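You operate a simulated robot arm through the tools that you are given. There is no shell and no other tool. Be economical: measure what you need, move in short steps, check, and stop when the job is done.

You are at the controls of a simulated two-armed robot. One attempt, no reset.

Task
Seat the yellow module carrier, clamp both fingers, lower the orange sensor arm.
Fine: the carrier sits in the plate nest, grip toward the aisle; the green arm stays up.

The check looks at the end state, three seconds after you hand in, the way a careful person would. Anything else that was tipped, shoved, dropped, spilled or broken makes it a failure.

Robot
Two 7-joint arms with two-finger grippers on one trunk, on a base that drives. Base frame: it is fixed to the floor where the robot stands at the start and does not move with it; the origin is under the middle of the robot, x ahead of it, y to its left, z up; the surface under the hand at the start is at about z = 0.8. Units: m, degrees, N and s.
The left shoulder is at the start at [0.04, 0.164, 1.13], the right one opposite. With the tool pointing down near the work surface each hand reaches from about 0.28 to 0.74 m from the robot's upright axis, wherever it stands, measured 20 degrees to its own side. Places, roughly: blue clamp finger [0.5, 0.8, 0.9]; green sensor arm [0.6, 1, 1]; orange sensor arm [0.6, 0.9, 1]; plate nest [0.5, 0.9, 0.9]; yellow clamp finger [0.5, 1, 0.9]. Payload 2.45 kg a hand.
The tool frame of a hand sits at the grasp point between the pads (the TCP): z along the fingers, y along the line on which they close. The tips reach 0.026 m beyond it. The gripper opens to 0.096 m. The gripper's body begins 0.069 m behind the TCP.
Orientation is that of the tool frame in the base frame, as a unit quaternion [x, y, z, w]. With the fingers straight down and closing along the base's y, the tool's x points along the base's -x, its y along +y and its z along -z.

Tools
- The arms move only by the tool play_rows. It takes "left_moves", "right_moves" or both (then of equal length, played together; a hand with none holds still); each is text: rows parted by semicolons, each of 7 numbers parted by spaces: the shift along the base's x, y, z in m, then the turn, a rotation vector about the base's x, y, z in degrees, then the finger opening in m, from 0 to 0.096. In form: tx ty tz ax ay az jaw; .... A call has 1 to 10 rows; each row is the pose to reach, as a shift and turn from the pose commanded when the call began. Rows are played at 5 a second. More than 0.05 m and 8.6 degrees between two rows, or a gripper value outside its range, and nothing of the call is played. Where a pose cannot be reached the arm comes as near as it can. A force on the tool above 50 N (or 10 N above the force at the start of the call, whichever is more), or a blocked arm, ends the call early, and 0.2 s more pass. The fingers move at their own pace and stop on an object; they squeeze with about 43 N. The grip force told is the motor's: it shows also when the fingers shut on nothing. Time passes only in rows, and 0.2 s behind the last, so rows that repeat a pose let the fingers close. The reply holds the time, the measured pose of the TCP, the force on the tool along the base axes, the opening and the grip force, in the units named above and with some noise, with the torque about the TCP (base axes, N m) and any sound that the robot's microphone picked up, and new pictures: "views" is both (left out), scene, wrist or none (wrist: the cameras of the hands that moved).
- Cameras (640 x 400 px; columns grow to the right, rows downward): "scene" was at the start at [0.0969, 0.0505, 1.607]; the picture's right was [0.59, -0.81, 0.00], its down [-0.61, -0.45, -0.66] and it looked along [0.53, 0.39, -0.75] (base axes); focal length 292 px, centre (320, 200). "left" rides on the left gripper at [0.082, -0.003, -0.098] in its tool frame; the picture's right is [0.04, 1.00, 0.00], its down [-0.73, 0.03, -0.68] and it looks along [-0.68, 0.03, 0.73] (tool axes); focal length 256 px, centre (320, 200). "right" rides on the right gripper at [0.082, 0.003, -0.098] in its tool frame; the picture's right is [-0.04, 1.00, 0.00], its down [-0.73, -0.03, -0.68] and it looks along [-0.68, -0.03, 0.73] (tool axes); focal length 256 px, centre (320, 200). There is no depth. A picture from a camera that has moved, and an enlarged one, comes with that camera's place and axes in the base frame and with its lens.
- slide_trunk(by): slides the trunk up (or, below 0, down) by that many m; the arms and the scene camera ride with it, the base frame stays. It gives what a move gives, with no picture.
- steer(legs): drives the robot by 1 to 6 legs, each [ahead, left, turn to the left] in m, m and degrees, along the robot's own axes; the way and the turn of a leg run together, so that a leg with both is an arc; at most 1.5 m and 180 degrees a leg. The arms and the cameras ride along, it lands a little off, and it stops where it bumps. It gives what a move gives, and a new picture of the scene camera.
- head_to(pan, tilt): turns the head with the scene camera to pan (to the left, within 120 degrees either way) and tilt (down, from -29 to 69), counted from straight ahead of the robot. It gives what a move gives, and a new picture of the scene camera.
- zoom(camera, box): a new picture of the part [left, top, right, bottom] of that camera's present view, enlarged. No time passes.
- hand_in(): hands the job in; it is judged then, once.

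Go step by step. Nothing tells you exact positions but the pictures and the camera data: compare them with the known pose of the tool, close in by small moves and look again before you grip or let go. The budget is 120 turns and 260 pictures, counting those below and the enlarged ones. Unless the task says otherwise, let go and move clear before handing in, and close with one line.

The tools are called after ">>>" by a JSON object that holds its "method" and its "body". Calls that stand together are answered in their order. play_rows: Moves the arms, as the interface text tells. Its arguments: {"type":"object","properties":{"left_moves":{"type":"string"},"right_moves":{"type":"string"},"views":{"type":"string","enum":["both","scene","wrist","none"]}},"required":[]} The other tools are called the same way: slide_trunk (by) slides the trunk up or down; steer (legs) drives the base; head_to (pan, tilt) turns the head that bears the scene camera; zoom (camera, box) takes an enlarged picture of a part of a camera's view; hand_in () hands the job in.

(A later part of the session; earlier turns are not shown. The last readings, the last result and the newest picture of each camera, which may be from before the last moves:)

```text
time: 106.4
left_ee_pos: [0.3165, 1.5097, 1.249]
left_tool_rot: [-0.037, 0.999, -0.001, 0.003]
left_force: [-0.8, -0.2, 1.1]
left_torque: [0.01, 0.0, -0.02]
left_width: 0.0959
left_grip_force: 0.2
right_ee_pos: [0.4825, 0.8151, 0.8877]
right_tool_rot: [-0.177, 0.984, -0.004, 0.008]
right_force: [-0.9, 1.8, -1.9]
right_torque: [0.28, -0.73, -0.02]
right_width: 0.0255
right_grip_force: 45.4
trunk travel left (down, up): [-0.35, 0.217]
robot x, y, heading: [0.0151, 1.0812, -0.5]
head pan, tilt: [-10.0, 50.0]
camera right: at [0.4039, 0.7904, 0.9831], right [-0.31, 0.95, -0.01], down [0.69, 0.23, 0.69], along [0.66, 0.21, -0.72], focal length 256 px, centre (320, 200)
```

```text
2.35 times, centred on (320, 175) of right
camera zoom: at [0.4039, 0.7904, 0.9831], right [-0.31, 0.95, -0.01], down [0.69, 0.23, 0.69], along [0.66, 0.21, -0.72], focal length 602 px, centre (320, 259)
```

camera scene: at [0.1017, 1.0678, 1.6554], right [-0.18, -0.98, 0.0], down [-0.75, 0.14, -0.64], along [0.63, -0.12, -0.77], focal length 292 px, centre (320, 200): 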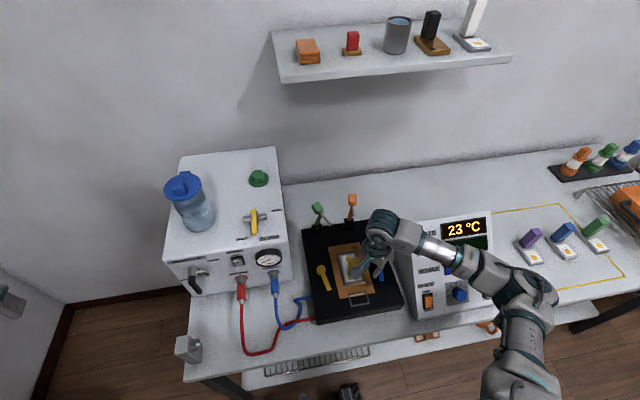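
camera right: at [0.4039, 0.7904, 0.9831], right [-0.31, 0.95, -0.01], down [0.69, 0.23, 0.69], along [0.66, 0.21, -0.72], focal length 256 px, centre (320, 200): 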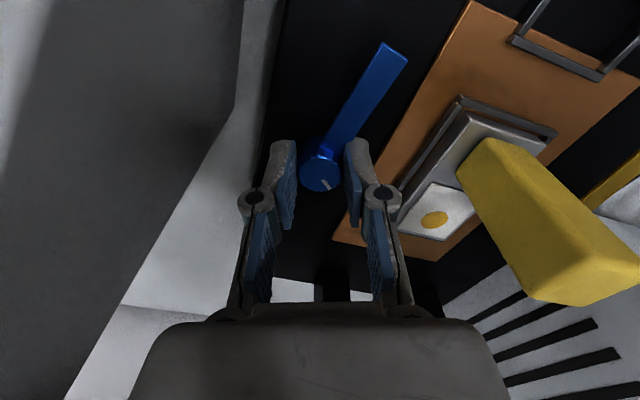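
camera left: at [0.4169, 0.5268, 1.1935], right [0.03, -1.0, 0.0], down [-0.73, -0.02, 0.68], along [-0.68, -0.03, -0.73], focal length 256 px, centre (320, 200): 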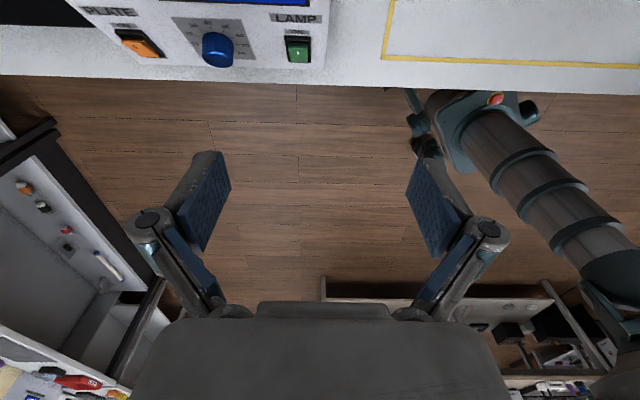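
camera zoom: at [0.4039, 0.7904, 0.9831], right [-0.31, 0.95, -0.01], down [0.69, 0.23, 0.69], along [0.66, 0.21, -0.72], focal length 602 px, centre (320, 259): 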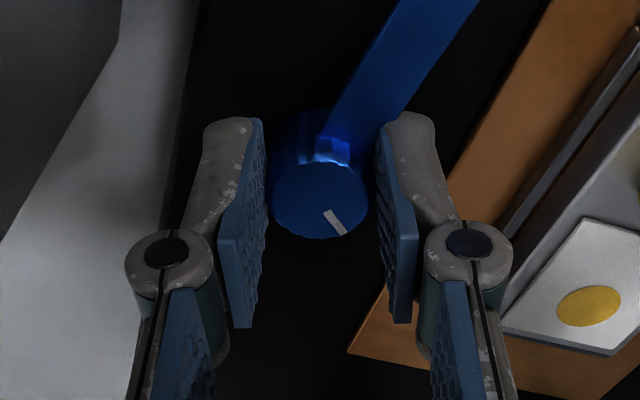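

The knob is gripped. I'll turn it clockwise by about 50° and check.

>>> {"method": "play_rows", "body": {"right_moves": "0 0 0 0 0 -8 0;0 0 0 0 0 -16 0;0 0 0 0 0 -24 0;0 0 0 0 0 -32 0;0 0 0 0 0 -40 0;0 0 0 0 0 -48 0", "views": "wrist"}}

>>> {"method": "zoom", "body": {"camera": "right", "box": [220, 90, 420, 260]}}

>>> {"method": "zoom", "body": {"camera": "scene", "box": [320, 210, 420, 300]}}

```text
time: 107.8
left_ee_pos: [0.3163, 1.5105, 1.2483]
left_tool_rot: [-0.037, 0.999, -0.002, 0.003]
left_force: [-0.8, 0.7, 0.0]
left_torque: [-0.04, 0.03, 0.01]
left_width: 0.0964
left_grip_force: 0.1
right_ee_pos: [0.4839, 0.8177, 0.8866]
right_tool_rot: [0.24, 0.971, -0.006, 0.007]
right_force: [1.3, 8.4, 7.2]
right_torque: [0.84, 0.81, 0.07]
right_width: 0.0253
right_grip_force: 44.4
trunk travel left (down, up): [-0.35, 0.217]
robot x, y, heading: [0.0161, 1.0793, -0.4]
head pan, tilt: [-10.0, 50.0]
camera right: at [0.4116, 0.8602, 0.9829], right [0.5, 0.87, -0.01], down [0.63, -0.36, 0.69], along [0.6, -0.35, -0.72], focal length 256 px, centre (320, 200)
```

right: 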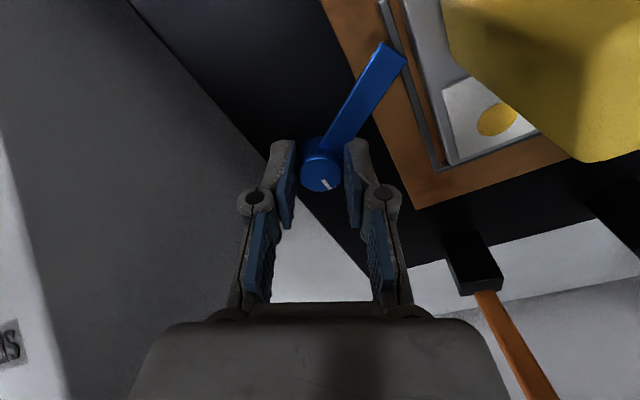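

```text
2.35 times, centred on (320, 175) of right
camera zoom: at [0.4116, 0.8602, 0.9829], right [0.5, 0.87, -0.01], down [0.63, -0.36, 0.69], along [0.6, -0.35, -0.72], focal length 602 px, centre (320, 259)
```

zoom: 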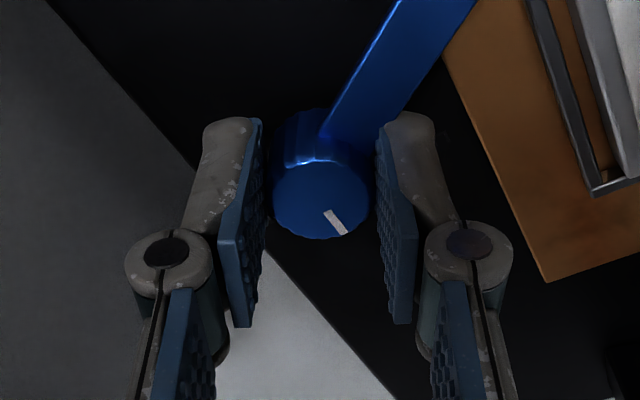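

```text
4.44 times, centred on (370, 255) of scene
camera zoom: at [0.1012, 1.0719, 1.6556], right [-0.18, -0.98, 0.0], down [-0.75, 0.14, -0.64], along [0.63, -0.12, -0.77], focal length 1299 px, centre (98, -44)
```

zoom: 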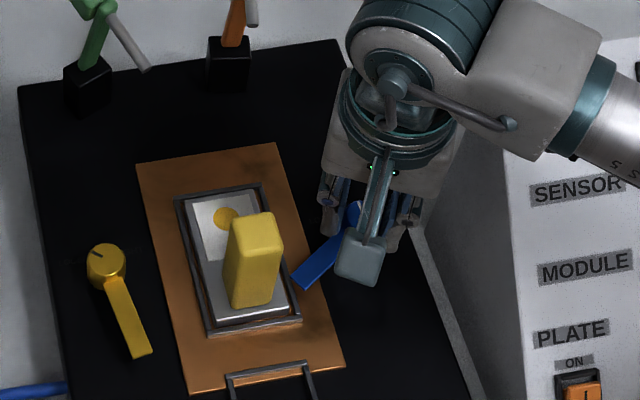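

The knob and the finger turn together, and the blue finger is swinging toward the carrier. I'll continue.

>>> {"method": "play_rows", "body": {"right_moves": "0 0 0 0 0 -8 0;0 0 0 0 0 -16 0;0 0 0 0 0 -24 0;0 0 0 0 0 -32 0;0 0 0 0 0 -40 0", "views": "wrist"}}

>>> {"method": "zoom", "body": {"camera": "right", "box": [220, 90, 420, 260]}}

>>> {"method": "zoom", "body": {"camera": "scene", "box": [320, 210, 420, 300]}}

```text
time: 109.0
left_ee_pos: [0.3173, 1.5128, 1.2472]
left_tool_rot: [-0.038, 0.999, -0.003, 0.003]
left_force: [0.8, 0.1, 1.3]
left_torque: [0.04, 0.04, -0.03]
left_width: 0.096
left_grip_force: 0.0
right_ee_pos: [0.4853, 0.8192, 0.887]
right_tool_rot: [0.557, 0.83, -0.008, 0.005]
right_force: [13.7, 23.8, 2.4]
right_torque: [-0.31, -0.56, 0.04]
right_width: 0.0256
right_grip_force: 44.7
trunk travel left (down, up): [-0.35, 0.217]
robot x, y, heading: [0.0164, 1.0817, -0.5]
head pan, tilt: [-10.0, 50.0]
camera right: at [0.4575, 0.8977, 0.9829], right [0.94, 0.34, -0.01], down [0.25, -0.68, 0.69], along [0.23, -0.65, -0.72], focal length 256 px, centre (320, 200)
```

right: 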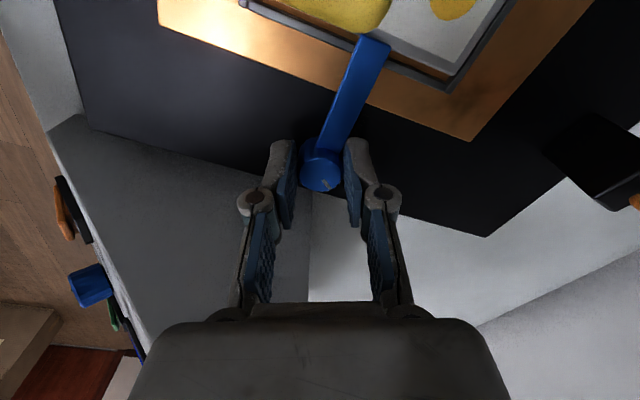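

```text
2.35 times, centred on (320, 175) of right
camera zoom: at [0.4575, 0.8977, 0.9829], right [0.94, 0.34, -0.01], down [0.25, -0.68, 0.69], along [0.23, -0.65, -0.72], focal length 602 px, centre (320, 259)
```

zoom: 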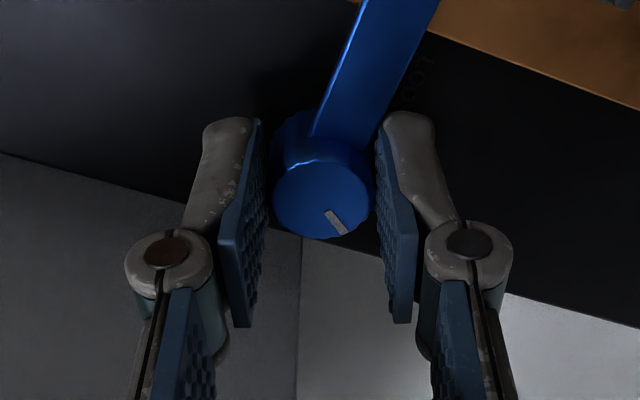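

```text
4.44 times, centred on (370, 255) of scene
camera zoom: at [0.1047, 1.0789, 1.6553], right [-0.18, -0.98, 0.01], down [-0.76, 0.13, -0.64], along [0.63, -0.12, -0.77], focal length 1299 px, centre (98, -44)
```

zoom: 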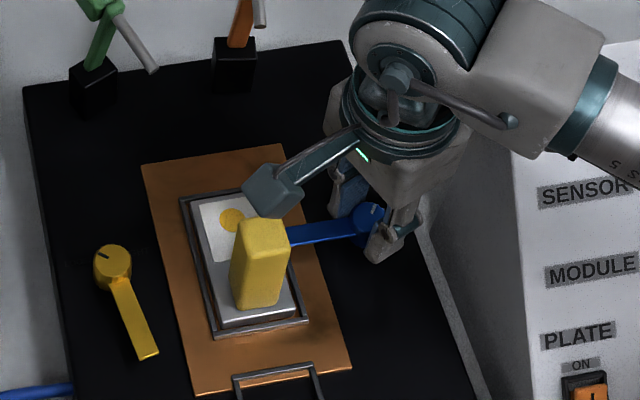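

The blue finger now points at the carrier. I'll ease the side force and turn on a little to look for the end stop.

>>> {"method": "play_rows", "body": {"right_moves": ".001 .002 0 0 0 0 0;.001 .002 0 0 0 -8 0;.001 .002 0 0 0 -16 0;.001 .002 0 0 0 -16 0", "views": "wrist"}}

>>> {"method": "zoom", "body": {"camera": "right", "box": [220, 0, 460, 200]}}

```text
time: 110.0
left_ee_pos: [0.3184, 1.5114, 1.2475]
left_tool_rot: [-0.038, 0.999, -0.002, 0.002]
left_force: [0.0, 1.1, -0.9]
left_torque: [0.02, 0.03, 0.01]
left_width: 0.0961
left_grip_force: 0.0
right_ee_pos: [0.4852, 0.8172, 0.8859]
right_tool_rot: [0.668, 0.744, -0.01, 0.003]
right_force: [15.5, 16.2, 6.5]
right_torque: [0.41, -0.38, 0.26]
right_width: 0.0253
right_grip_force: 45.4
trunk travel left (down, up): [-0.35, 0.217]
robot x, y, heading: [0.0156, 1.0788, -0.5]
head pan, tilt: [-10.0, 50.0]
camera right: at [0.4812, 0.9019, 0.9828], right [1.0, 0.07, -0.01], down [0.05, -0.72, 0.69], along [0.04, -0.69, -0.72], focal length 256 px, centre (320, 200)
```

right: 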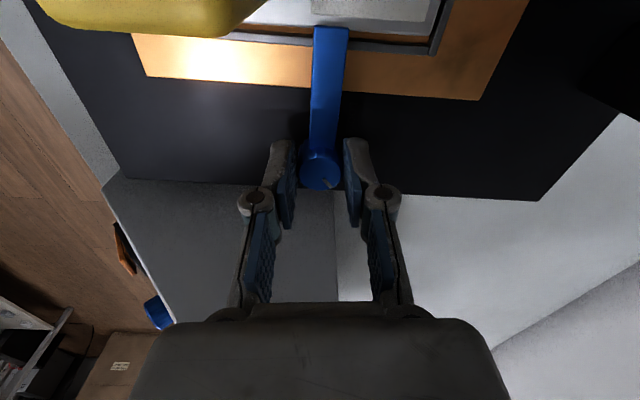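

```text
2.00 times, centred on (340, 100) of right
camera zoom: at [0.4812, 0.9019, 0.9828], right [1.0, 0.07, -0.01], down [0.05, -0.72, 0.69], along [0.04, -0.69, -0.72], focal length 512 px, centre (280, 400)
```

zoom: 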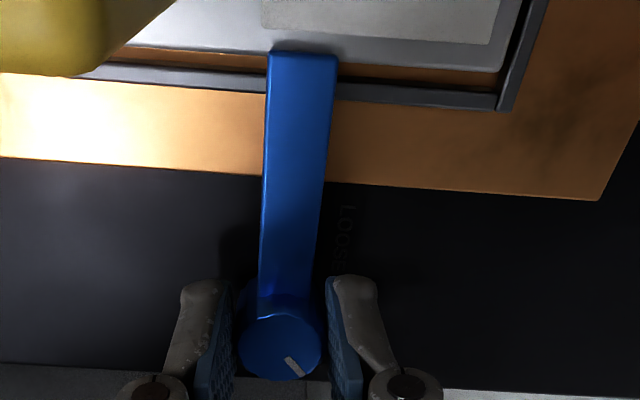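

The blue finger's tip now lies over the carrier's edge and the knob has come up against a stop. I'll release it and rise.

>>> {"method": "play_rows", "body": {"right_moves": "0 0 0 0 0 0 .03;0 0 0 0 0 0 .045;0 0 0 0 0 0 .045;0 0 .03 0 0 0 .045;0 0 .06 0 0 0 .045;0 0 .1 0 0 8 .045;0 0 .12 0 0 16 .045;0 0 .12 0 0 24 .045", "views": "wrist"}}

>>> {"method": "zoom", "body": {"camera": "scene", "box": [310, 190, 410, 300]}}

```text
time: 111.8
left_ee_pos: [0.317, 1.51, 1.248]
left_tool_rot: [-0.038, 0.999, -0.001, 0.003]
left_force: [0.5, -0.1, 0.9]
left_torque: [-0.02, -0.01, -0.03]
left_width: 0.0955
left_grip_force: 0.1
right_ee_pos: [0.4878, 0.818, 1.007]
right_tool_rot: [0.496, 0.868, -0.009, 0.004]
right_force: [-0.1, 1.2, -0.3]
right_torque: [0.0, -0.01, -0.04]
right_width: 0.045
right_grip_force: 0.1
trunk travel left (down, up): [-0.35, 0.217]
robot x, y, heading: [0.0146, 1.0804, -0.5]
head pan, tilt: [-10.0, 50.0]
camera right: at [0.4483, 0.8926, 1.1031], right [0.88, 0.47, -0.01], down [0.35, -0.63, 0.69], along [0.32, -0.61, -0.72], focal length 256 px, centre (320, 200)
```

right: 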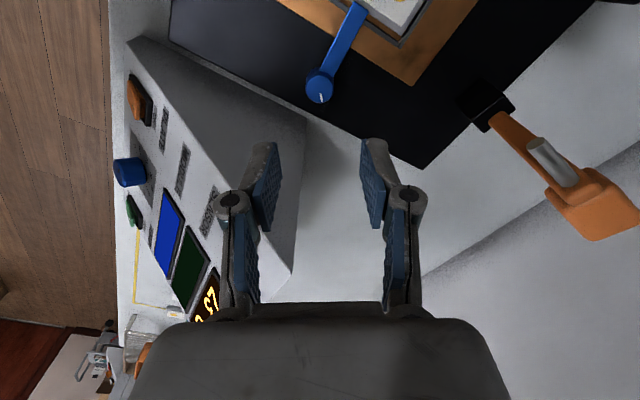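

```text
3.64 times, centred on (360, 245) of scene
camera zoom: at [0.102, 1.0683, 1.6553], right [-0.18, -0.98, 0.0], down [-0.76, 0.14, -0.64], along [0.63, -0.12, -0.77], focal length 1063 px, centre (174, 36)
```

zoom: 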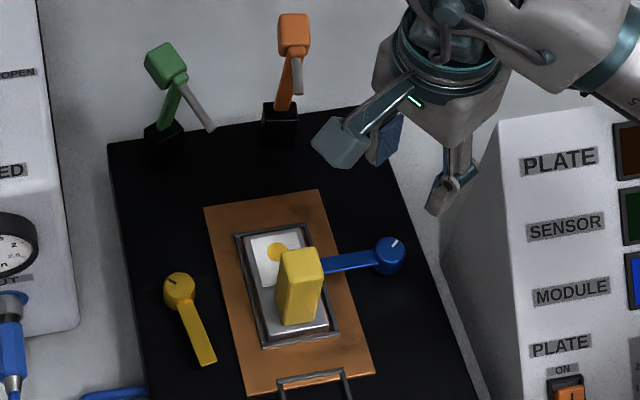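

Blue is clamped over the carrier edge. Yellow's knob at y≈0.99 is near the right arm's inner reach limit, so I'll lift the hand, pull back, and turn the robot a little left.

>>> {"method": "play_rows", "body": {"right_moves": "-.02 0 .03 0 0 8 .045;-.05 0 .07 0 0 16 .045;-.08 0 .11 0 0 24 .045;-.11 0 .15 0 0 32 .045;-.12 0 .17 0 0 40 .045;-.12 0 .17 0 0 48 .045;-.12 0 .17 0 0 56 .045", "views": "none"}}

>>> {"method": "steer", "body": {"legs": [[0, 0, 14]]}}

>>> {"method": "head_to", "body": {"pan": -22, "tilt": 50}}

```text
time: 113.4
left_ee_pos: [0.3156, 1.5093, 1.2477]
left_tool_rot: [-0.037, 0.999, -0.001, 0.003]
left_force: [-0.4, -0.4, -1.1]
left_torque: [-0.03, -0.02, 0.02]
left_width: 0.096
left_grip_force: 0.0
right_ee_pos: [0.3642, 0.8182, 1.1764]
right_tool_rot: [0.031, 0.999, -0.005, 0.008]
right_force: [0.2, 0.1, -0.4]
right_torque: [-0.01, 0.0, 0.0]
right_width: 0.0451
right_grip_force: 0.1
trunk travel left (down, up): [-0.35, 0.217]
robot x, y, heading: [0.0142, 1.0818, -0.5]
head pan, tilt: [-10.0, 50.0]
```

```text
time: 114.7
left_ee_pos: [0.206, 1.5656, 1.2502]
left_tool_rot: [-0.157, 0.988, 0.001, 0.003]
left_force: [-0.8, 0.3, -0.1]
left_torque: [0.0, -0.02, -0.01]
left_width: 0.0963
left_grip_force: 0.0
right_ee_pos: [0.4191, 0.9065, 1.1756]
right_tool_rot: [-0.089, 0.996, -0.002, 0.008]
right_force: [0.0, -0.8, 0.2]
right_torque: [0.02, -0.01, 0.02]
right_width: 0.0449
right_grip_force: 0.0
trunk travel left (down, up): [-0.35, 0.217]
robot x, y, heading: [0.0147, 1.0818, 13.3]
head pan, tilt: [-10.0, 50.0]
camera scene: at [0.103, 1.0837, 1.6554], right [0.06, -1.0, 0.0], down [-0.77, -0.04, -0.64], along [0.64, 0.04, -0.77], focal length 292 px, centre (320, 200)
```

scene: 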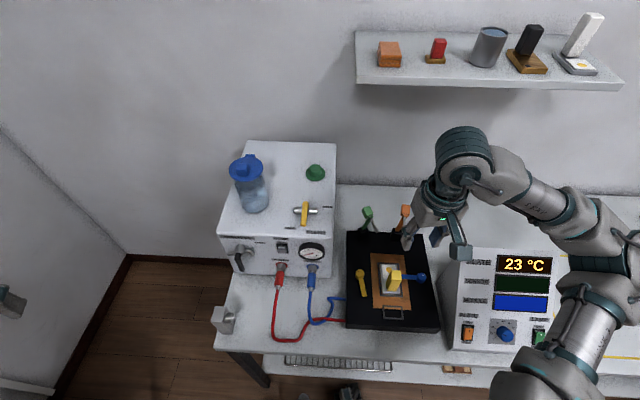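

```text
time: 115.4
left_ee_pos: [0.2032, 1.5674, 1.2486]
left_tool_rot: [-0.158, 0.987, 0.0, 0.004]
left_force: [0.1, -0.1, 0.3]
left_torque: [0.01, 0.01, 0.0]
left_width: 0.0957
left_grip_force: 0.0
right_ee_pos: [0.4153, 0.9081, 1.1776]
right_tool_rot: [-0.088, 0.996, -0.005, 0.008]
right_force: [-1.1, -0.5, -0.7]
right_torque: [0.02, 0.0, -0.02]
right_width: 0.0448
right_grip_force: 0.0
trunk travel left (down, up): [-0.35, 0.217]
robot x, y, heading: [0.0145, 1.0776, 13.2]
head pan, tilt: [-22.0, 50.0]
camera scene: at [0.1012, 1.0723, 1.6554], right [-0.15, -0.99, 0.0], down [-0.76, 0.11, -0.64], along [0.63, -0.1, -0.77], focal length 292 px, centre (320, 200)
```

scene: 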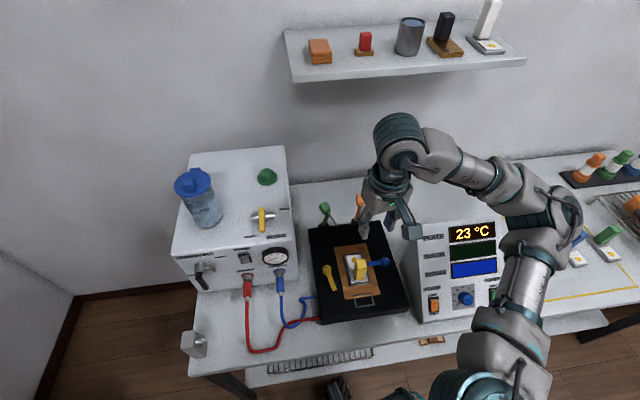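

>>> {"method": "play_rows", "body": {"right_moves": ".014 .015 0 0 0 -8 .045;.028 .03 0 0 0 -16 .045;.042 .045 0 0 0 -24 .045;.056 .06 0 0 0 -32 .045;.069 .077 0 0 0 -40 .045;.069 .077 -.04 0 0 -48 .045;.069 .077 -.08 0 0 -55 .045;.069 .077 -.12 0 0 -55 .045;.069 .077 -.165 0 0 -55 .045;.069 .077 -.2 0 0 -55 .045", "views": "wrist"}}

>>> {"method": "zoom", "body": {"camera": "right", "box": [220, 20, 420, 190]}}

```text
time: 117.6
left_ee_pos: [0.203, 1.5679, 1.2496]
left_tool_rot: [-0.159, 0.987, 0.0, 0.005]
left_force: [-0.6, 0.2, 0.3]
left_torque: [0.0, 0.01, 0.03]
left_width: 0.0959
left_grip_force: 0.0
right_ee_pos: [0.4847, 0.9832, 0.9736]
right_tool_rot: [0.382, 0.924, -0.009, 0.006]
right_force: [0.2, 0.2, 1.0]
right_torque: [0.0, 0.02, 0.01]
right_width: 0.0449
right_grip_force: 0.0
trunk travel left (down, up): [-0.35, 0.217]
robot x, y, heading: [0.0194, 1.0782, 13.3]
head pan, tilt: [-22.0, 50.0]
camera right: at [0.4291, 1.0456, 1.07], right [0.73, 0.68, -0.01], down [0.5, -0.52, 0.69], along [0.47, -0.51, -0.72], focal length 256 px, centre (320, 200)
```

right: 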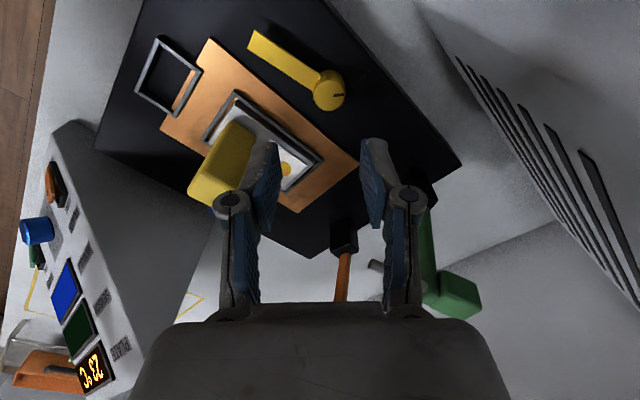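

```text
2.35 times, centred on (320, 105) of right
camera zoom: at [0.4291, 1.0456, 1.07], right [0.73, 0.68, -0.01], down [0.5, -0.52, 0.69], along [0.47, -0.51, -0.72], focal length 602 px, centre (320, 424)
```

zoom: 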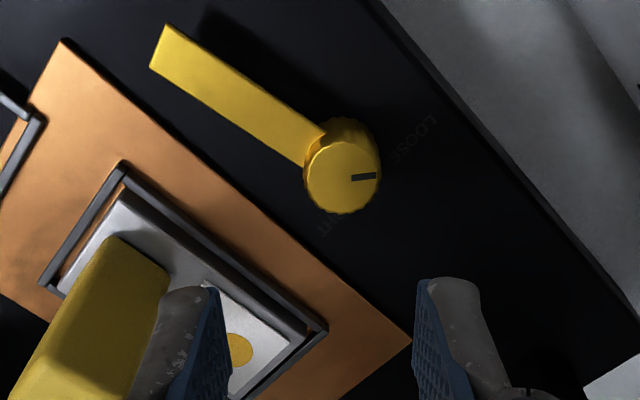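

>>> {"method": "play_rows", "body": {"right_moves": ".001 .009 0 0 0 0 .045;.001 .009 -.035 0 0 0 .045;.001 .009 -.065 0 0 0 .045;.001 .009 -.08 0 0 0 .045;.001 .009 -.0865 0 0 0 .045;.001 .009 -.0865 0 0 0 .045", "views": "wrist"}}

>>> {"method": "zoom", "body": {"camera": "right", "box": [220, 90, 420, 260]}}

```text
time: 119.0
left_ee_pos: [0.2028, 1.5665, 1.2498]
left_tool_rot: [-0.158, 0.987, 0.0, 0.005]
left_force: [0.7, -0.2, -0.3]
left_torque: [0.04, 0.01, 0.02]
left_width: 0.0958
left_grip_force: 0.0
right_ee_pos: [0.486, 0.9908, 0.8889]
right_tool_rot: [0.38, 0.925, -0.008, 0.006]
right_force: [0.2, 0.2, 0.9]
right_torque: [-0.05, 0.0, 0.02]
right_width: 0.045
right_grip_force: 0.1
trunk travel left (down, up): [-0.35, 0.217]
robot x, y, heading: [0.0148, 1.0792, 13.6]
head pan, tilt: [-22.0, 50.0]
camera right: at [0.4302, 1.0542, 0.9859], right [0.73, 0.68, -0.01], down [0.5, -0.52, 0.69], along [0.47, -0.51, -0.72], focal length 256 px, centre (320, 200)
```

right: 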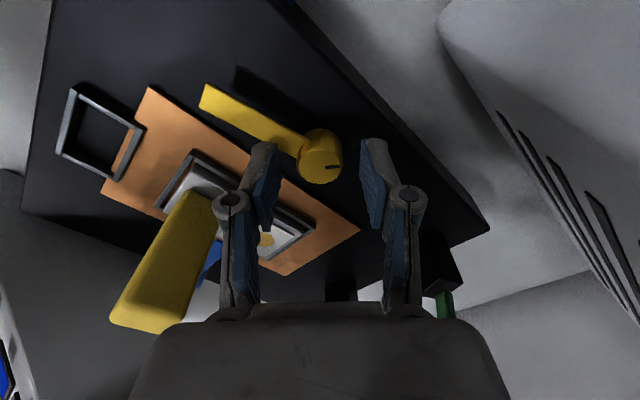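

```text
2.35 times, centred on (320, 175) of right
camera zoom: at [0.4302, 1.0542, 0.9859], right [0.73, 0.68, -0.01], down [0.5, -0.52, 0.69], along [0.47, -0.51, -0.72], focal length 602 px, centre (320, 259)
```

zoom: 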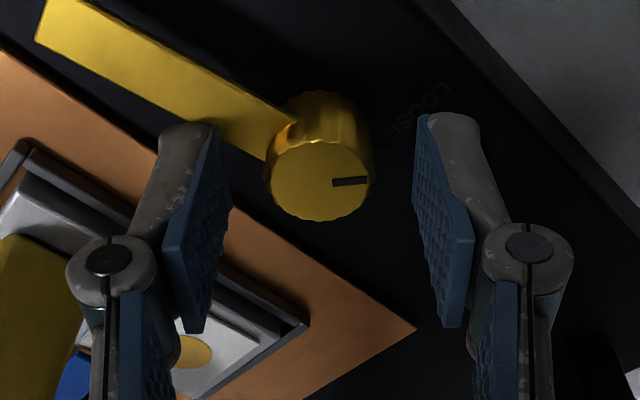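

>>> {"method": "play_rows", "body": {"right_moves": "-.0015 .004 -.001 0 0 0 .045;-.0015 .004 -.001 0 0 0 .03;-.0015 .004 -.001 0 0 0 0;-.0015 .004 -.001 0 0 0 0;-.0015 .004 -.001 0 0 8 0;-.0015 .004 -.001 0 0 16 0;-.0015 .004 -.001 0 0 24 0;-.0015 .004 -.001 0 0 24 0", "views": "wrist"}}

>>> {"method": "zoom", "body": {"camera": "right", "box": [220, 90, 420, 260]}}

```text
time: 120.8
left_ee_pos: [0.2027, 1.562, 1.252]
left_tool_rot: [-0.158, 0.987, 0.002, 0.004]
left_force: [1.1, 0.6, 0.3]
left_torque: [0.01, -0.02, 0.02]
left_width: 0.0959
left_grip_force: 0.0
right_ee_pos: [0.4825, 0.9937, 0.8889]
right_tool_rot: [0.179, 0.984, -0.007, 0.008]
right_force: [-19.5, -21.3, -3.8]
right_torque: [-0.33, 0.56, -0.4]
right_width: 0.0257
right_grip_force: 44.3
trunk travel left (down, up): [-0.35, 0.217]
robot x, y, heading: [0.0168, 1.0819, 13.2]
head pan, tilt: [-22.0, 50.0]
camera right: at [0.4077, 1.0269, 0.9859], right [0.39, 0.92, -0.01], down [0.67, -0.28, 0.69], along [0.63, -0.28, -0.72], focal length 256 px, centre (320, 200)
```

right: 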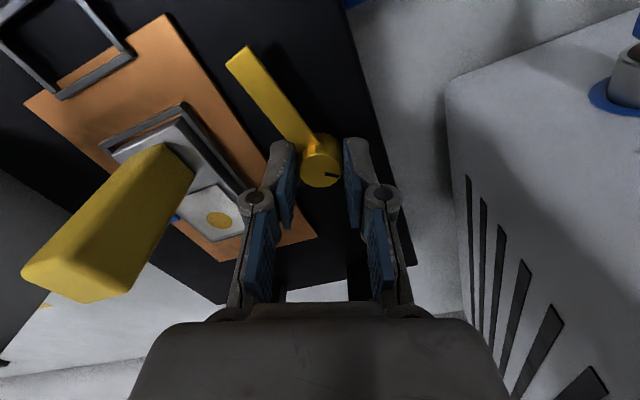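

```text
2.35 times, centred on (320, 175) of right
camera zoom: at [0.4077, 1.0269, 0.9859], right [0.39, 0.92, -0.01], down [0.67, -0.28, 0.69], along [0.63, -0.28, -0.72], focal length 602 px, centre (320, 259)
```

zoom: 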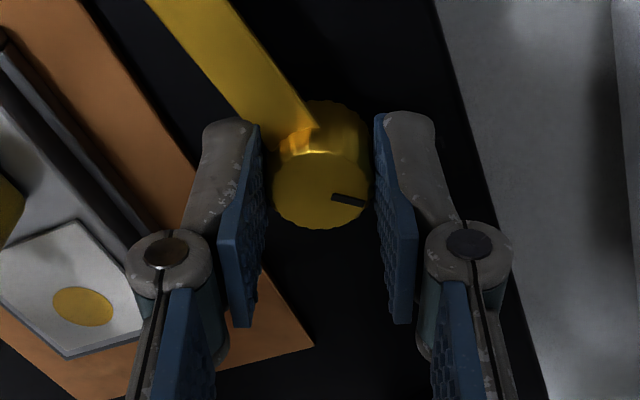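

I feel some resistance turning counter-clockwise. I'll turn a little more to see whether the yellow finger follows.

>>> {"method": "play_rows", "body": {"right_moves": "-.002 -.002 0 0 0 6 0;-.002 -.002 0 0 0 12 0;-.002 -.002 0 0 0 18 0;-.002 -.002 0 0 0 18 0", "views": "wrist"}}

>>> {"method": "zoom", "body": {"camera": "right", "box": [220, 90, 420, 260]}}

>>> {"method": "zoom", "body": {"camera": "scene", "box": [300, 200, 420, 310]}}

```text
time: 121.8
left_ee_pos: [0.2031, 1.5633, 1.2521]
left_tool_rot: [-0.157, 0.988, 0.002, 0.005]
left_force: [-0.4, 0.0, -0.7]
left_torque: [0.03, 0.0, 0.04]
left_width: 0.0959
left_grip_force: 0.1
right_ee_pos: [0.4826, 0.9922, 0.8898]
right_tool_rot: [0.024, 1.0, -0.003, 0.009]
right_force: [-6.8, -20.9, 1.8]
right_torque: [-0.51, 0.21, -0.59]
right_width: 0.0254
right_grip_force: 45.3
trunk travel left (down, up): [-0.35, 0.217]
robot x, y, heading: [0.0158, 1.0781, 13.7]
head pan, tilt: [-22.0, 50.0]
camera right: at [0.4006, 1.0006, 0.9861], right [0.09, 1.0, -0.01], down [0.72, -0.06, 0.69], along [0.69, -0.07, -0.72], focal length 256 px, centre (320, 200)
```

right: 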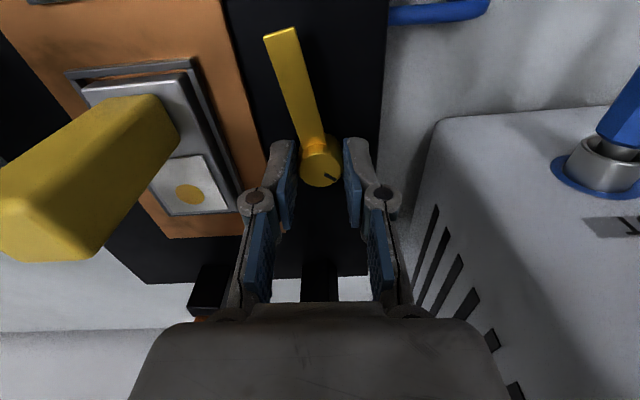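

```text
2.35 times, centred on (320, 175) of right
camera zoom: at [0.4006, 1.0006, 0.9861], right [0.09, 1.0, -0.01], down [0.72, -0.06, 0.69], along [0.69, -0.07, -0.72], focal length 602 px, centre (320, 259)
```

zoom: 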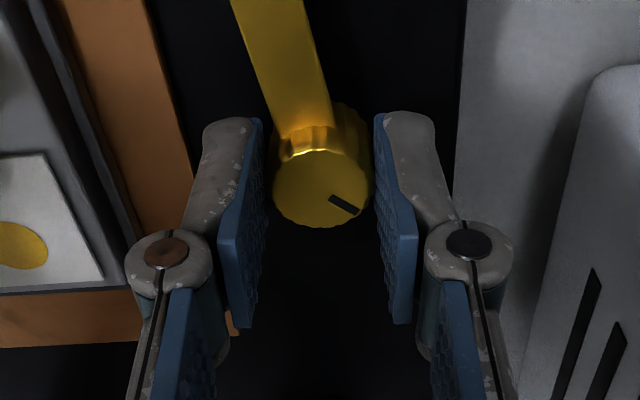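

```text
3.64 times, centred on (360, 255) of scene
camera zoom: at [0.1006, 1.0645, 1.6555], right [-0.15, -0.99, 0.0], down [-0.76, 0.12, -0.64], along [0.63, -0.09, -0.77], focal length 1063 px, centre (174, 0)
```

zoom: 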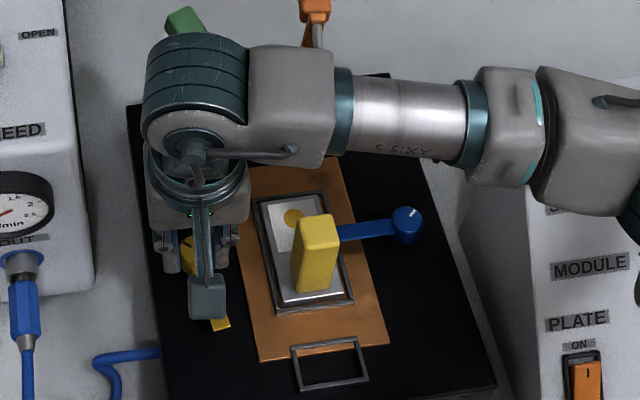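

The yellow knob doesn't turn counter-clockwise; the fingers slipped on it. Its labels call for clockwise, as with blue, so I'll test that gently (it can be undone).

>>> {"method": "play_rows", "body": {"right_moves": ".002 .002 0 0 0 -8 0;.002 .002 0 0 0 -16 0;.002 .002 0 0 0 -24 0;.002 .002 0 0 0 -32 0;.002 .002 0 0 0 -32 0", "views": "wrist"}}

>>> {"method": "zoom", "body": {"camera": "right", "box": [220, 90, 420, 260]}}

```text
time: 123.0
left_ee_pos: [0.2037, 1.5624, 1.2523]
left_tool_rot: [-0.158, 0.987, 0.001, 0.005]
left_force: [-0.3, -0.3, 0.0]
left_torque: [0.0, 0.01, -0.01]
left_width: 0.0962
left_grip_force: 0.0
right_ee_pos: [0.4848, 0.9933, 0.8898]
right_tool_rot: [0.301, 0.954, -0.008, 0.006]
right_force: [-2.0, -31.5, 6.3]
right_torque: [-0.73, -0.14, -0.05]
right_width: 0.0254
right_grip_force: 44.8
trunk travel left (down, up): [-0.35, 0.217]
robot x, y, heading: [0.0149, 1.0751, 13.4]
head pan, tilt: [-22.0, 50.0]
camera right: at [0.4188, 1.045, 0.9861], right [0.61, 0.8, -0.01], down [0.58, -0.43, 0.69], along [0.55, -0.42, -0.72], focal length 256 px, centre (320, 200)
```

right: 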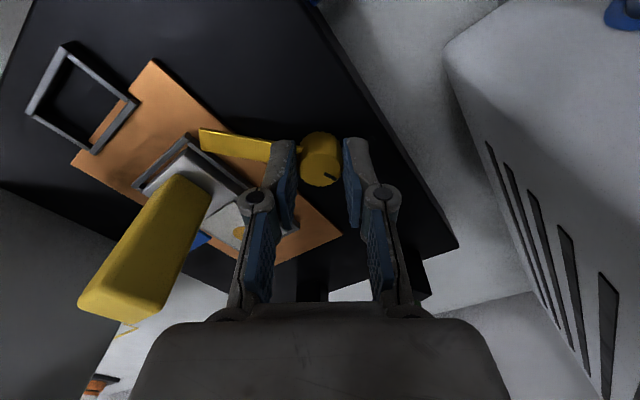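

```text
2.35 times, centred on (320, 175) of right
camera zoom: at [0.4188, 1.045, 0.9861], right [0.61, 0.8, -0.01], down [0.58, -0.43, 0.69], along [0.55, -0.42, -0.72], focal length 602 px, centre (320, 259)
```

zoom: 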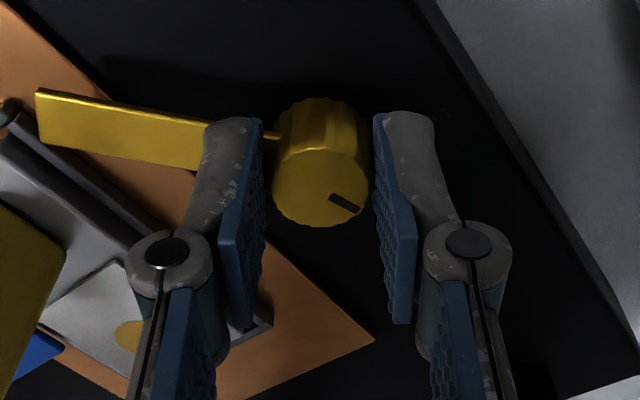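

Turning the knob clockwise swings the yellow finger toward the carrier, so clockwise is correct. I'll go on to yaw −63, then re-grip so the wrist camera stays clear of the supply box.

>>> {"method": "play_rows", "body": {"right_moves": "0 -.003 0 0 0 -7 0;0 -.003 0 0 0 -14 0;0 -.003 0 0 0 -21 0;0 -.003 0 0 0 -28 0;0 -.003 0 0 0 -28 .03;0 -.003 0 0 0 -28 .045;0 -.003 .03 0 0 -28 .045;0 -.003 .04 0 0 -28 .045", "views": "wrist"}}

>>> {"method": "play_rows", "body": {"right_moves": "0 0 0 0 0 8.5 .045;0 0 0 0 0 17 .045;0 0 0 0 0 25.5 .045;0 0 0 0 0 34 .045;0 0 0 0 0 42.5 .045;0 0 0 0 0 51 .045;0 0 0 0 0 59.5 .045;0 0 0 0 0 66 .045;0 0 0 0 0 66 .045", "views": "wrist"}}

```text
time: 124.8
left_ee_pos: [0.2022, 1.5674, 1.2488]
left_tool_rot: [-0.159, 0.987, 0.0, 0.004]
left_force: [0.4, 0.6, -0.2]
left_torque: [0.0, -0.01, 0.01]
left_width: 0.096
left_grip_force: 0.1
right_ee_pos: [0.4859, 0.994, 0.931]
right_tool_rot: [0.521, 0.854, -0.009, 0.005]
right_force: [0.0, 0.7, -0.4]
right_torque: [0.02, 0.0, 0.02]
right_width: 0.0451
right_grip_force: 0.1
trunk travel left (down, up): [-0.35, 0.217]
robot x, y, heading: [0.0186, 1.0804, 13.3]
head pan, tilt: [-22.0, 50.0]
camera right: at [0.4518, 1.0704, 1.0282], right [0.91, 0.42, -0.01], down [0.31, -0.65, 0.69], along [0.29, -0.63, -0.72], focal length 256 px, centre (320, 200)
```

right: 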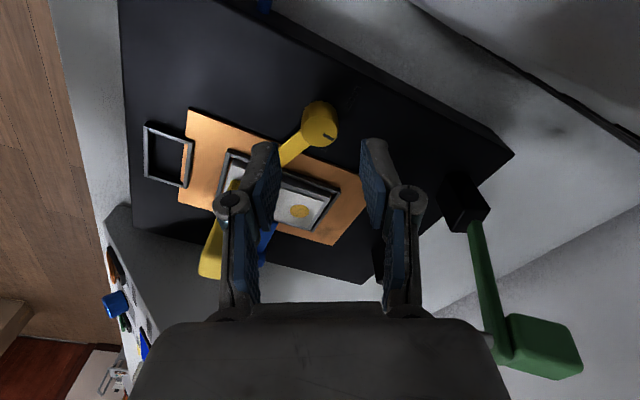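

```text
time: 126.8
left_ee_pos: [0.203, 1.5681, 1.2505]
left_tool_rot: [-0.158, 0.987, 0.0, 0.005]
left_force: [-0.9, 0.5, 0.9]
left_torque: [0.02, 0.02, 0.0]
left_width: 0.096
left_grip_force: 0.1
right_ee_pos: [0.485, 0.9941, 0.9291]
right_tool_rot: [-0.029, 1.0, -0.005, 0.008]
right_force: [-0.5, -0.4, 0.3]
right_torque: [0.0, 0.02, 0.01]
right_width: 0.0452
right_grip_force: 0.0
trunk travel left (down, up): [-0.35, 0.217]
robot x, y, heading: [0.0171, 1.0806, 13.4]
head pan, tilt: [-22.0, 50.0]
camera right: at [0.4019, 0.9946, 1.0264], right [-0.02, 1.0, -0.01], down [0.72, 0.02, 0.69], along [0.69, 0.01, -0.72], focal length 256 px, centre (320, 200)
```

right: 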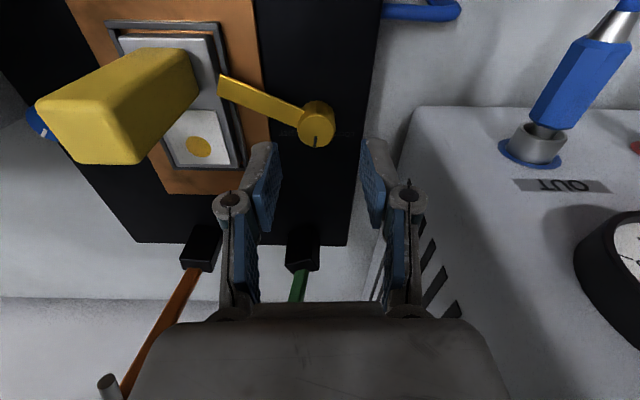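

>>> {"method": "play_rows", "body": {"right_moves": "-.002 -.001 -.02 0 0 0 .045;-.002 -.001 -.035 0 0 0 .045;-.002 -.001 -.042 0 0 0 .045;-.002 -.001 -.042 0 0 0 .02;-.002 -.001 -.042 0 0 0 0;-.002 -.001 -.042 0 0 0 0;-.002 -.001 -.042 0 0 -8 0;-.002 -.001 -.042 0 0 -16 0;-.002 -.001 -.042 0 0 -24 0;-.002 -.001 -.042 0 0 -24 0", "views": "wrist"}}

>>> {"method": "play_rows", "body": {"right_moves": "0 0 0 0 0 -6 0;0 0 0 0 0 -12 0;0 0 0 0 0 -18 0;0 0 0 0 0 -18 0", "views": "wrist"}}

```text
time: 129.0
left_ee_pos: [0.2033, 1.5659, 1.2506]
left_tool_rot: [-0.158, 0.987, -0.001, 0.005]
left_force: [-0.2, -0.9, 0.2]
left_torque: [0.04, -0.02, 0.0]
left_width: 0.0961
left_grip_force: 0.0
right_ee_pos: [0.4839, 0.9935, 0.8873]
right_tool_rot: [0.182, 0.983, -0.006, 0.007]
right_force: [-3.3, -8.9, 0.9]
right_torque: [-0.45, -0.88, -0.12]
right_width: 0.0254
right_grip_force: 45.0
trunk travel left (down, up): [-0.35, 0.217]
robot x, y, heading: [0.0138, 1.0774, 13.4]
head pan, tilt: [-22.0, 50.0]
camera right: at [0.4068, 1.0272, 0.9844], right [0.39, 0.92, -0.01], down [0.67, -0.28, 0.69], along [0.63, -0.28, -0.72], focal length 256 px, centre (320, 200)
```

right: 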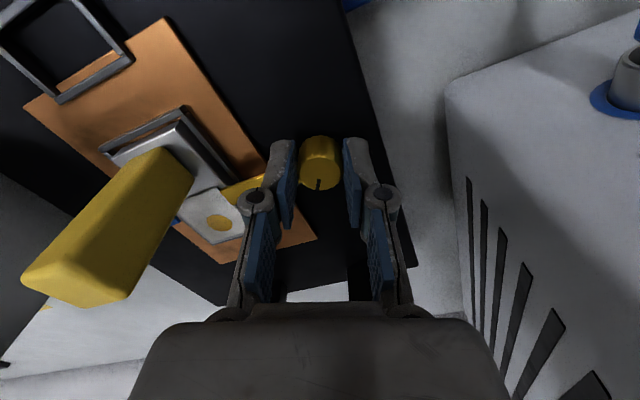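

```text
time: 130.0
left_ee_pos: [0.203, 1.5677, 1.2496]
left_tool_rot: [-0.158, 0.987, 0.0, 0.004]
left_force: [-0.2, -0.4, -0.4]
left_torque: [-0.02, -0.01, -0.03]
left_width: 0.0955
left_grip_force: 0.0
right_ee_pos: [0.4838, 0.9946, 0.8882]
right_tool_rot: [0.333, 0.943, -0.007, 0.006]
right_force: [0.9, -0.1, 0.7]
right_torque: [0.76, 0.69, 0.03]
right_width: 0.0253
right_grip_force: 45.0
trunk travel left (down, up): [-0.35, 0.217]
robot x, y, heading: [0.0143, 1.0779, 13.2]
head pan, tilt: [-22.0, 50.0]
camera right: at [0.4214, 1.05, 0.9844], right [0.66, 0.75, -0.01], down [0.55, -0.47, 0.69], along [0.52, -0.46, -0.72], focal length 256 px, centre (320, 200)
```

right: 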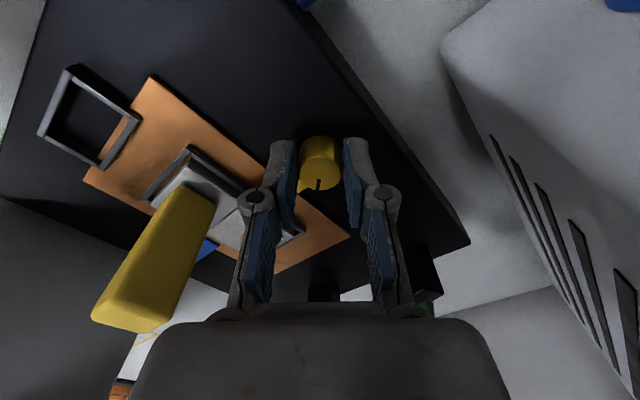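

>>> {"method": "play_rows", "body": {"right_moves": "0 0 0 0 0 -6 0;0 0 0 0 0 -12 0;0 0 0 0 0 -18 0;0 0 0 0 0 -24 0;0 0 0 0 0 -24 0", "views": "wrist"}}

>>> {"method": "zoom", "body": {"camera": "right", "box": [220, 90, 420, 260]}}

```text
time: 131.2
left_ee_pos: [0.2039, 1.5698, 1.2487]
left_tool_rot: [-0.158, 0.987, -0.001, 0.003]
left_force: [-0.3, 0.1, 0.4]
left_torque: [0.0, 0.01, -0.01]
left_width: 0.0958
left_grip_force: 0.1
right_ee_pos: [0.4836, 0.9964, 0.8867]
right_tool_rot: [0.522, 0.853, -0.009, 0.006]
right_force: [14.1, 14.6, 1.9]
right_torque: [0.51, -0.4, 0.5]
right_width: 0.0253
right_grip_force: 45.3
trunk travel left (down, up): [-0.35, 0.217]
robot x, y, heading: [0.0188, 1.0789, 13.4]
head pan, tilt: [-22.0, 50.0]
camera right: at [0.4498, 1.0724, 0.9843], right [0.91, 0.42, -0.01], down [0.31, -0.65, 0.69], along [0.29, -0.63, -0.72], focal length 256 px, centre (320, 200)
```

right: 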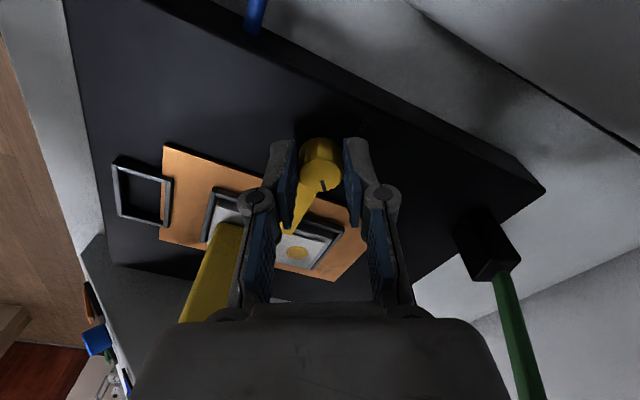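

```text
2.35 times, centred on (320, 175) of right
camera zoom: at [0.4498, 1.0724, 0.9843], right [0.91, 0.42, -0.01], down [0.31, -0.65, 0.69], along [0.29, -0.63, -0.72], focal length 602 px, centre (320, 259)
```

zoom: 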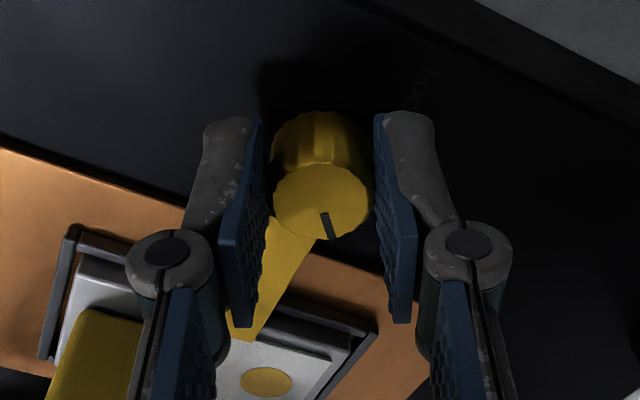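

Firm resistance now, and the mark stands where blue's stands. I'll release and rise.

>>> {"method": "play_rows", "body": {"right_moves": "0 0 0 0 0 0 .03;0 0 0 0 0 0 .045;0 0 0 0 0 0 .045;0 0 .04 0 0 0 .045;0 0 .08 0 0 8 .045;0 0 .12 0 0 16 .045;-.04 0 .15 0 0 24 .045;-.08 0 .17 0 0 32 .045;-.12 0 .18 0 0 40 .045;-.14 0 .18 0 0 48 .045", "views": "both"}}

>>> {"method": "zoom", "body": {"camera": "scene", "box": [300, 190, 420, 320]}}

>>> {"method": "zoom", "body": {"camera": "scene", "box": [320, 240, 400, 290]}}

```text
time: 133.4
left_ee_pos: [0.2031, 1.5682, 1.2488]
left_tool_rot: [-0.158, 0.987, 0.0, 0.004]
left_force: [-0.8, 0.7, 0.2]
left_torque: [0.0, 0.01, 0.01]
left_width: 0.0964
left_grip_force: 0.1
right_ee_pos: [0.3433, 0.992, 1.0667]
right_tool_rot: [0.127, 0.992, -0.007, 0.007]
right_force: [0.7, -0.2, -0.3]
right_torque: [0.0, -0.01, 0.02]
right_width: 0.0448
right_grip_force: 0.2
trunk travel left (down, up): [-0.35, 0.217]
robot x, y, heading: [0.0125, 1.0801, 13.4]
head pan, tilt: [-22.0, 50.0]
camera scene: at [0.1009, 1.0727, 1.6554], right [-0.15, -0.99, 0.0], down [-0.76, 0.11, -0.64], along [0.63, -0.1, -0.77], focal length 292 px, centre (320, 200)
camera right: at [0.2643, 1.0176, 1.165], right [0.29, 0.96, -0.01], down [0.69, -0.2, 0.69], along [0.66, -0.21, -0.72], focal length 256 px, centre (320, 200)
```

scene: 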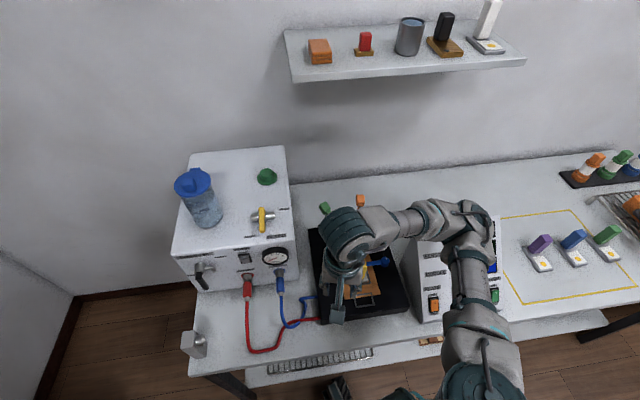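
right: 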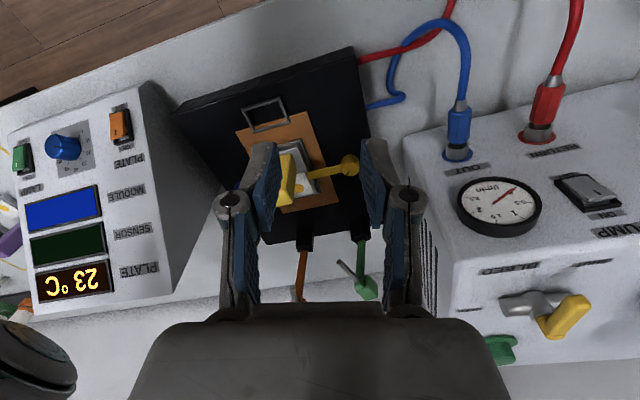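

```text
3.08 times, centred on (360, 255) of scene
camera zoom: at [0.1009, 1.0727, 1.6554], right [-0.15, -0.99, 0.0], down [-0.76, 0.11, -0.64], along [0.63, -0.1, -0.77], focal length 899 px, centre (197, 31)
```

zoom: 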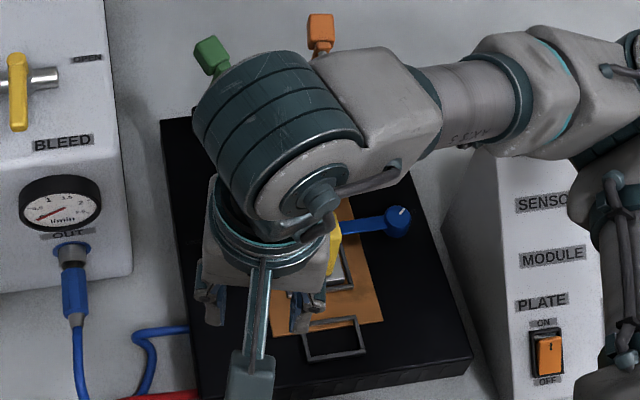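

```text
8.00 times, centred on (360, 265) of scene
camera zoom: at [0.1009, 1.0727, 1.6554], right [-0.15, -0.99, 0.0], down [-0.76, 0.11, -0.64], along [0.63, -0.1, -0.77], focal length 2338 px, centre (0, -320)
```

zoom: 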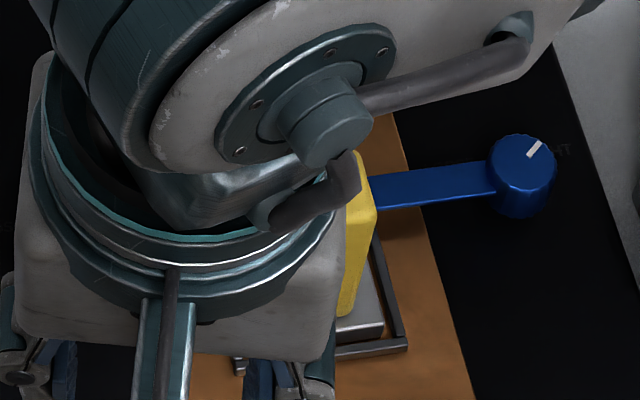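

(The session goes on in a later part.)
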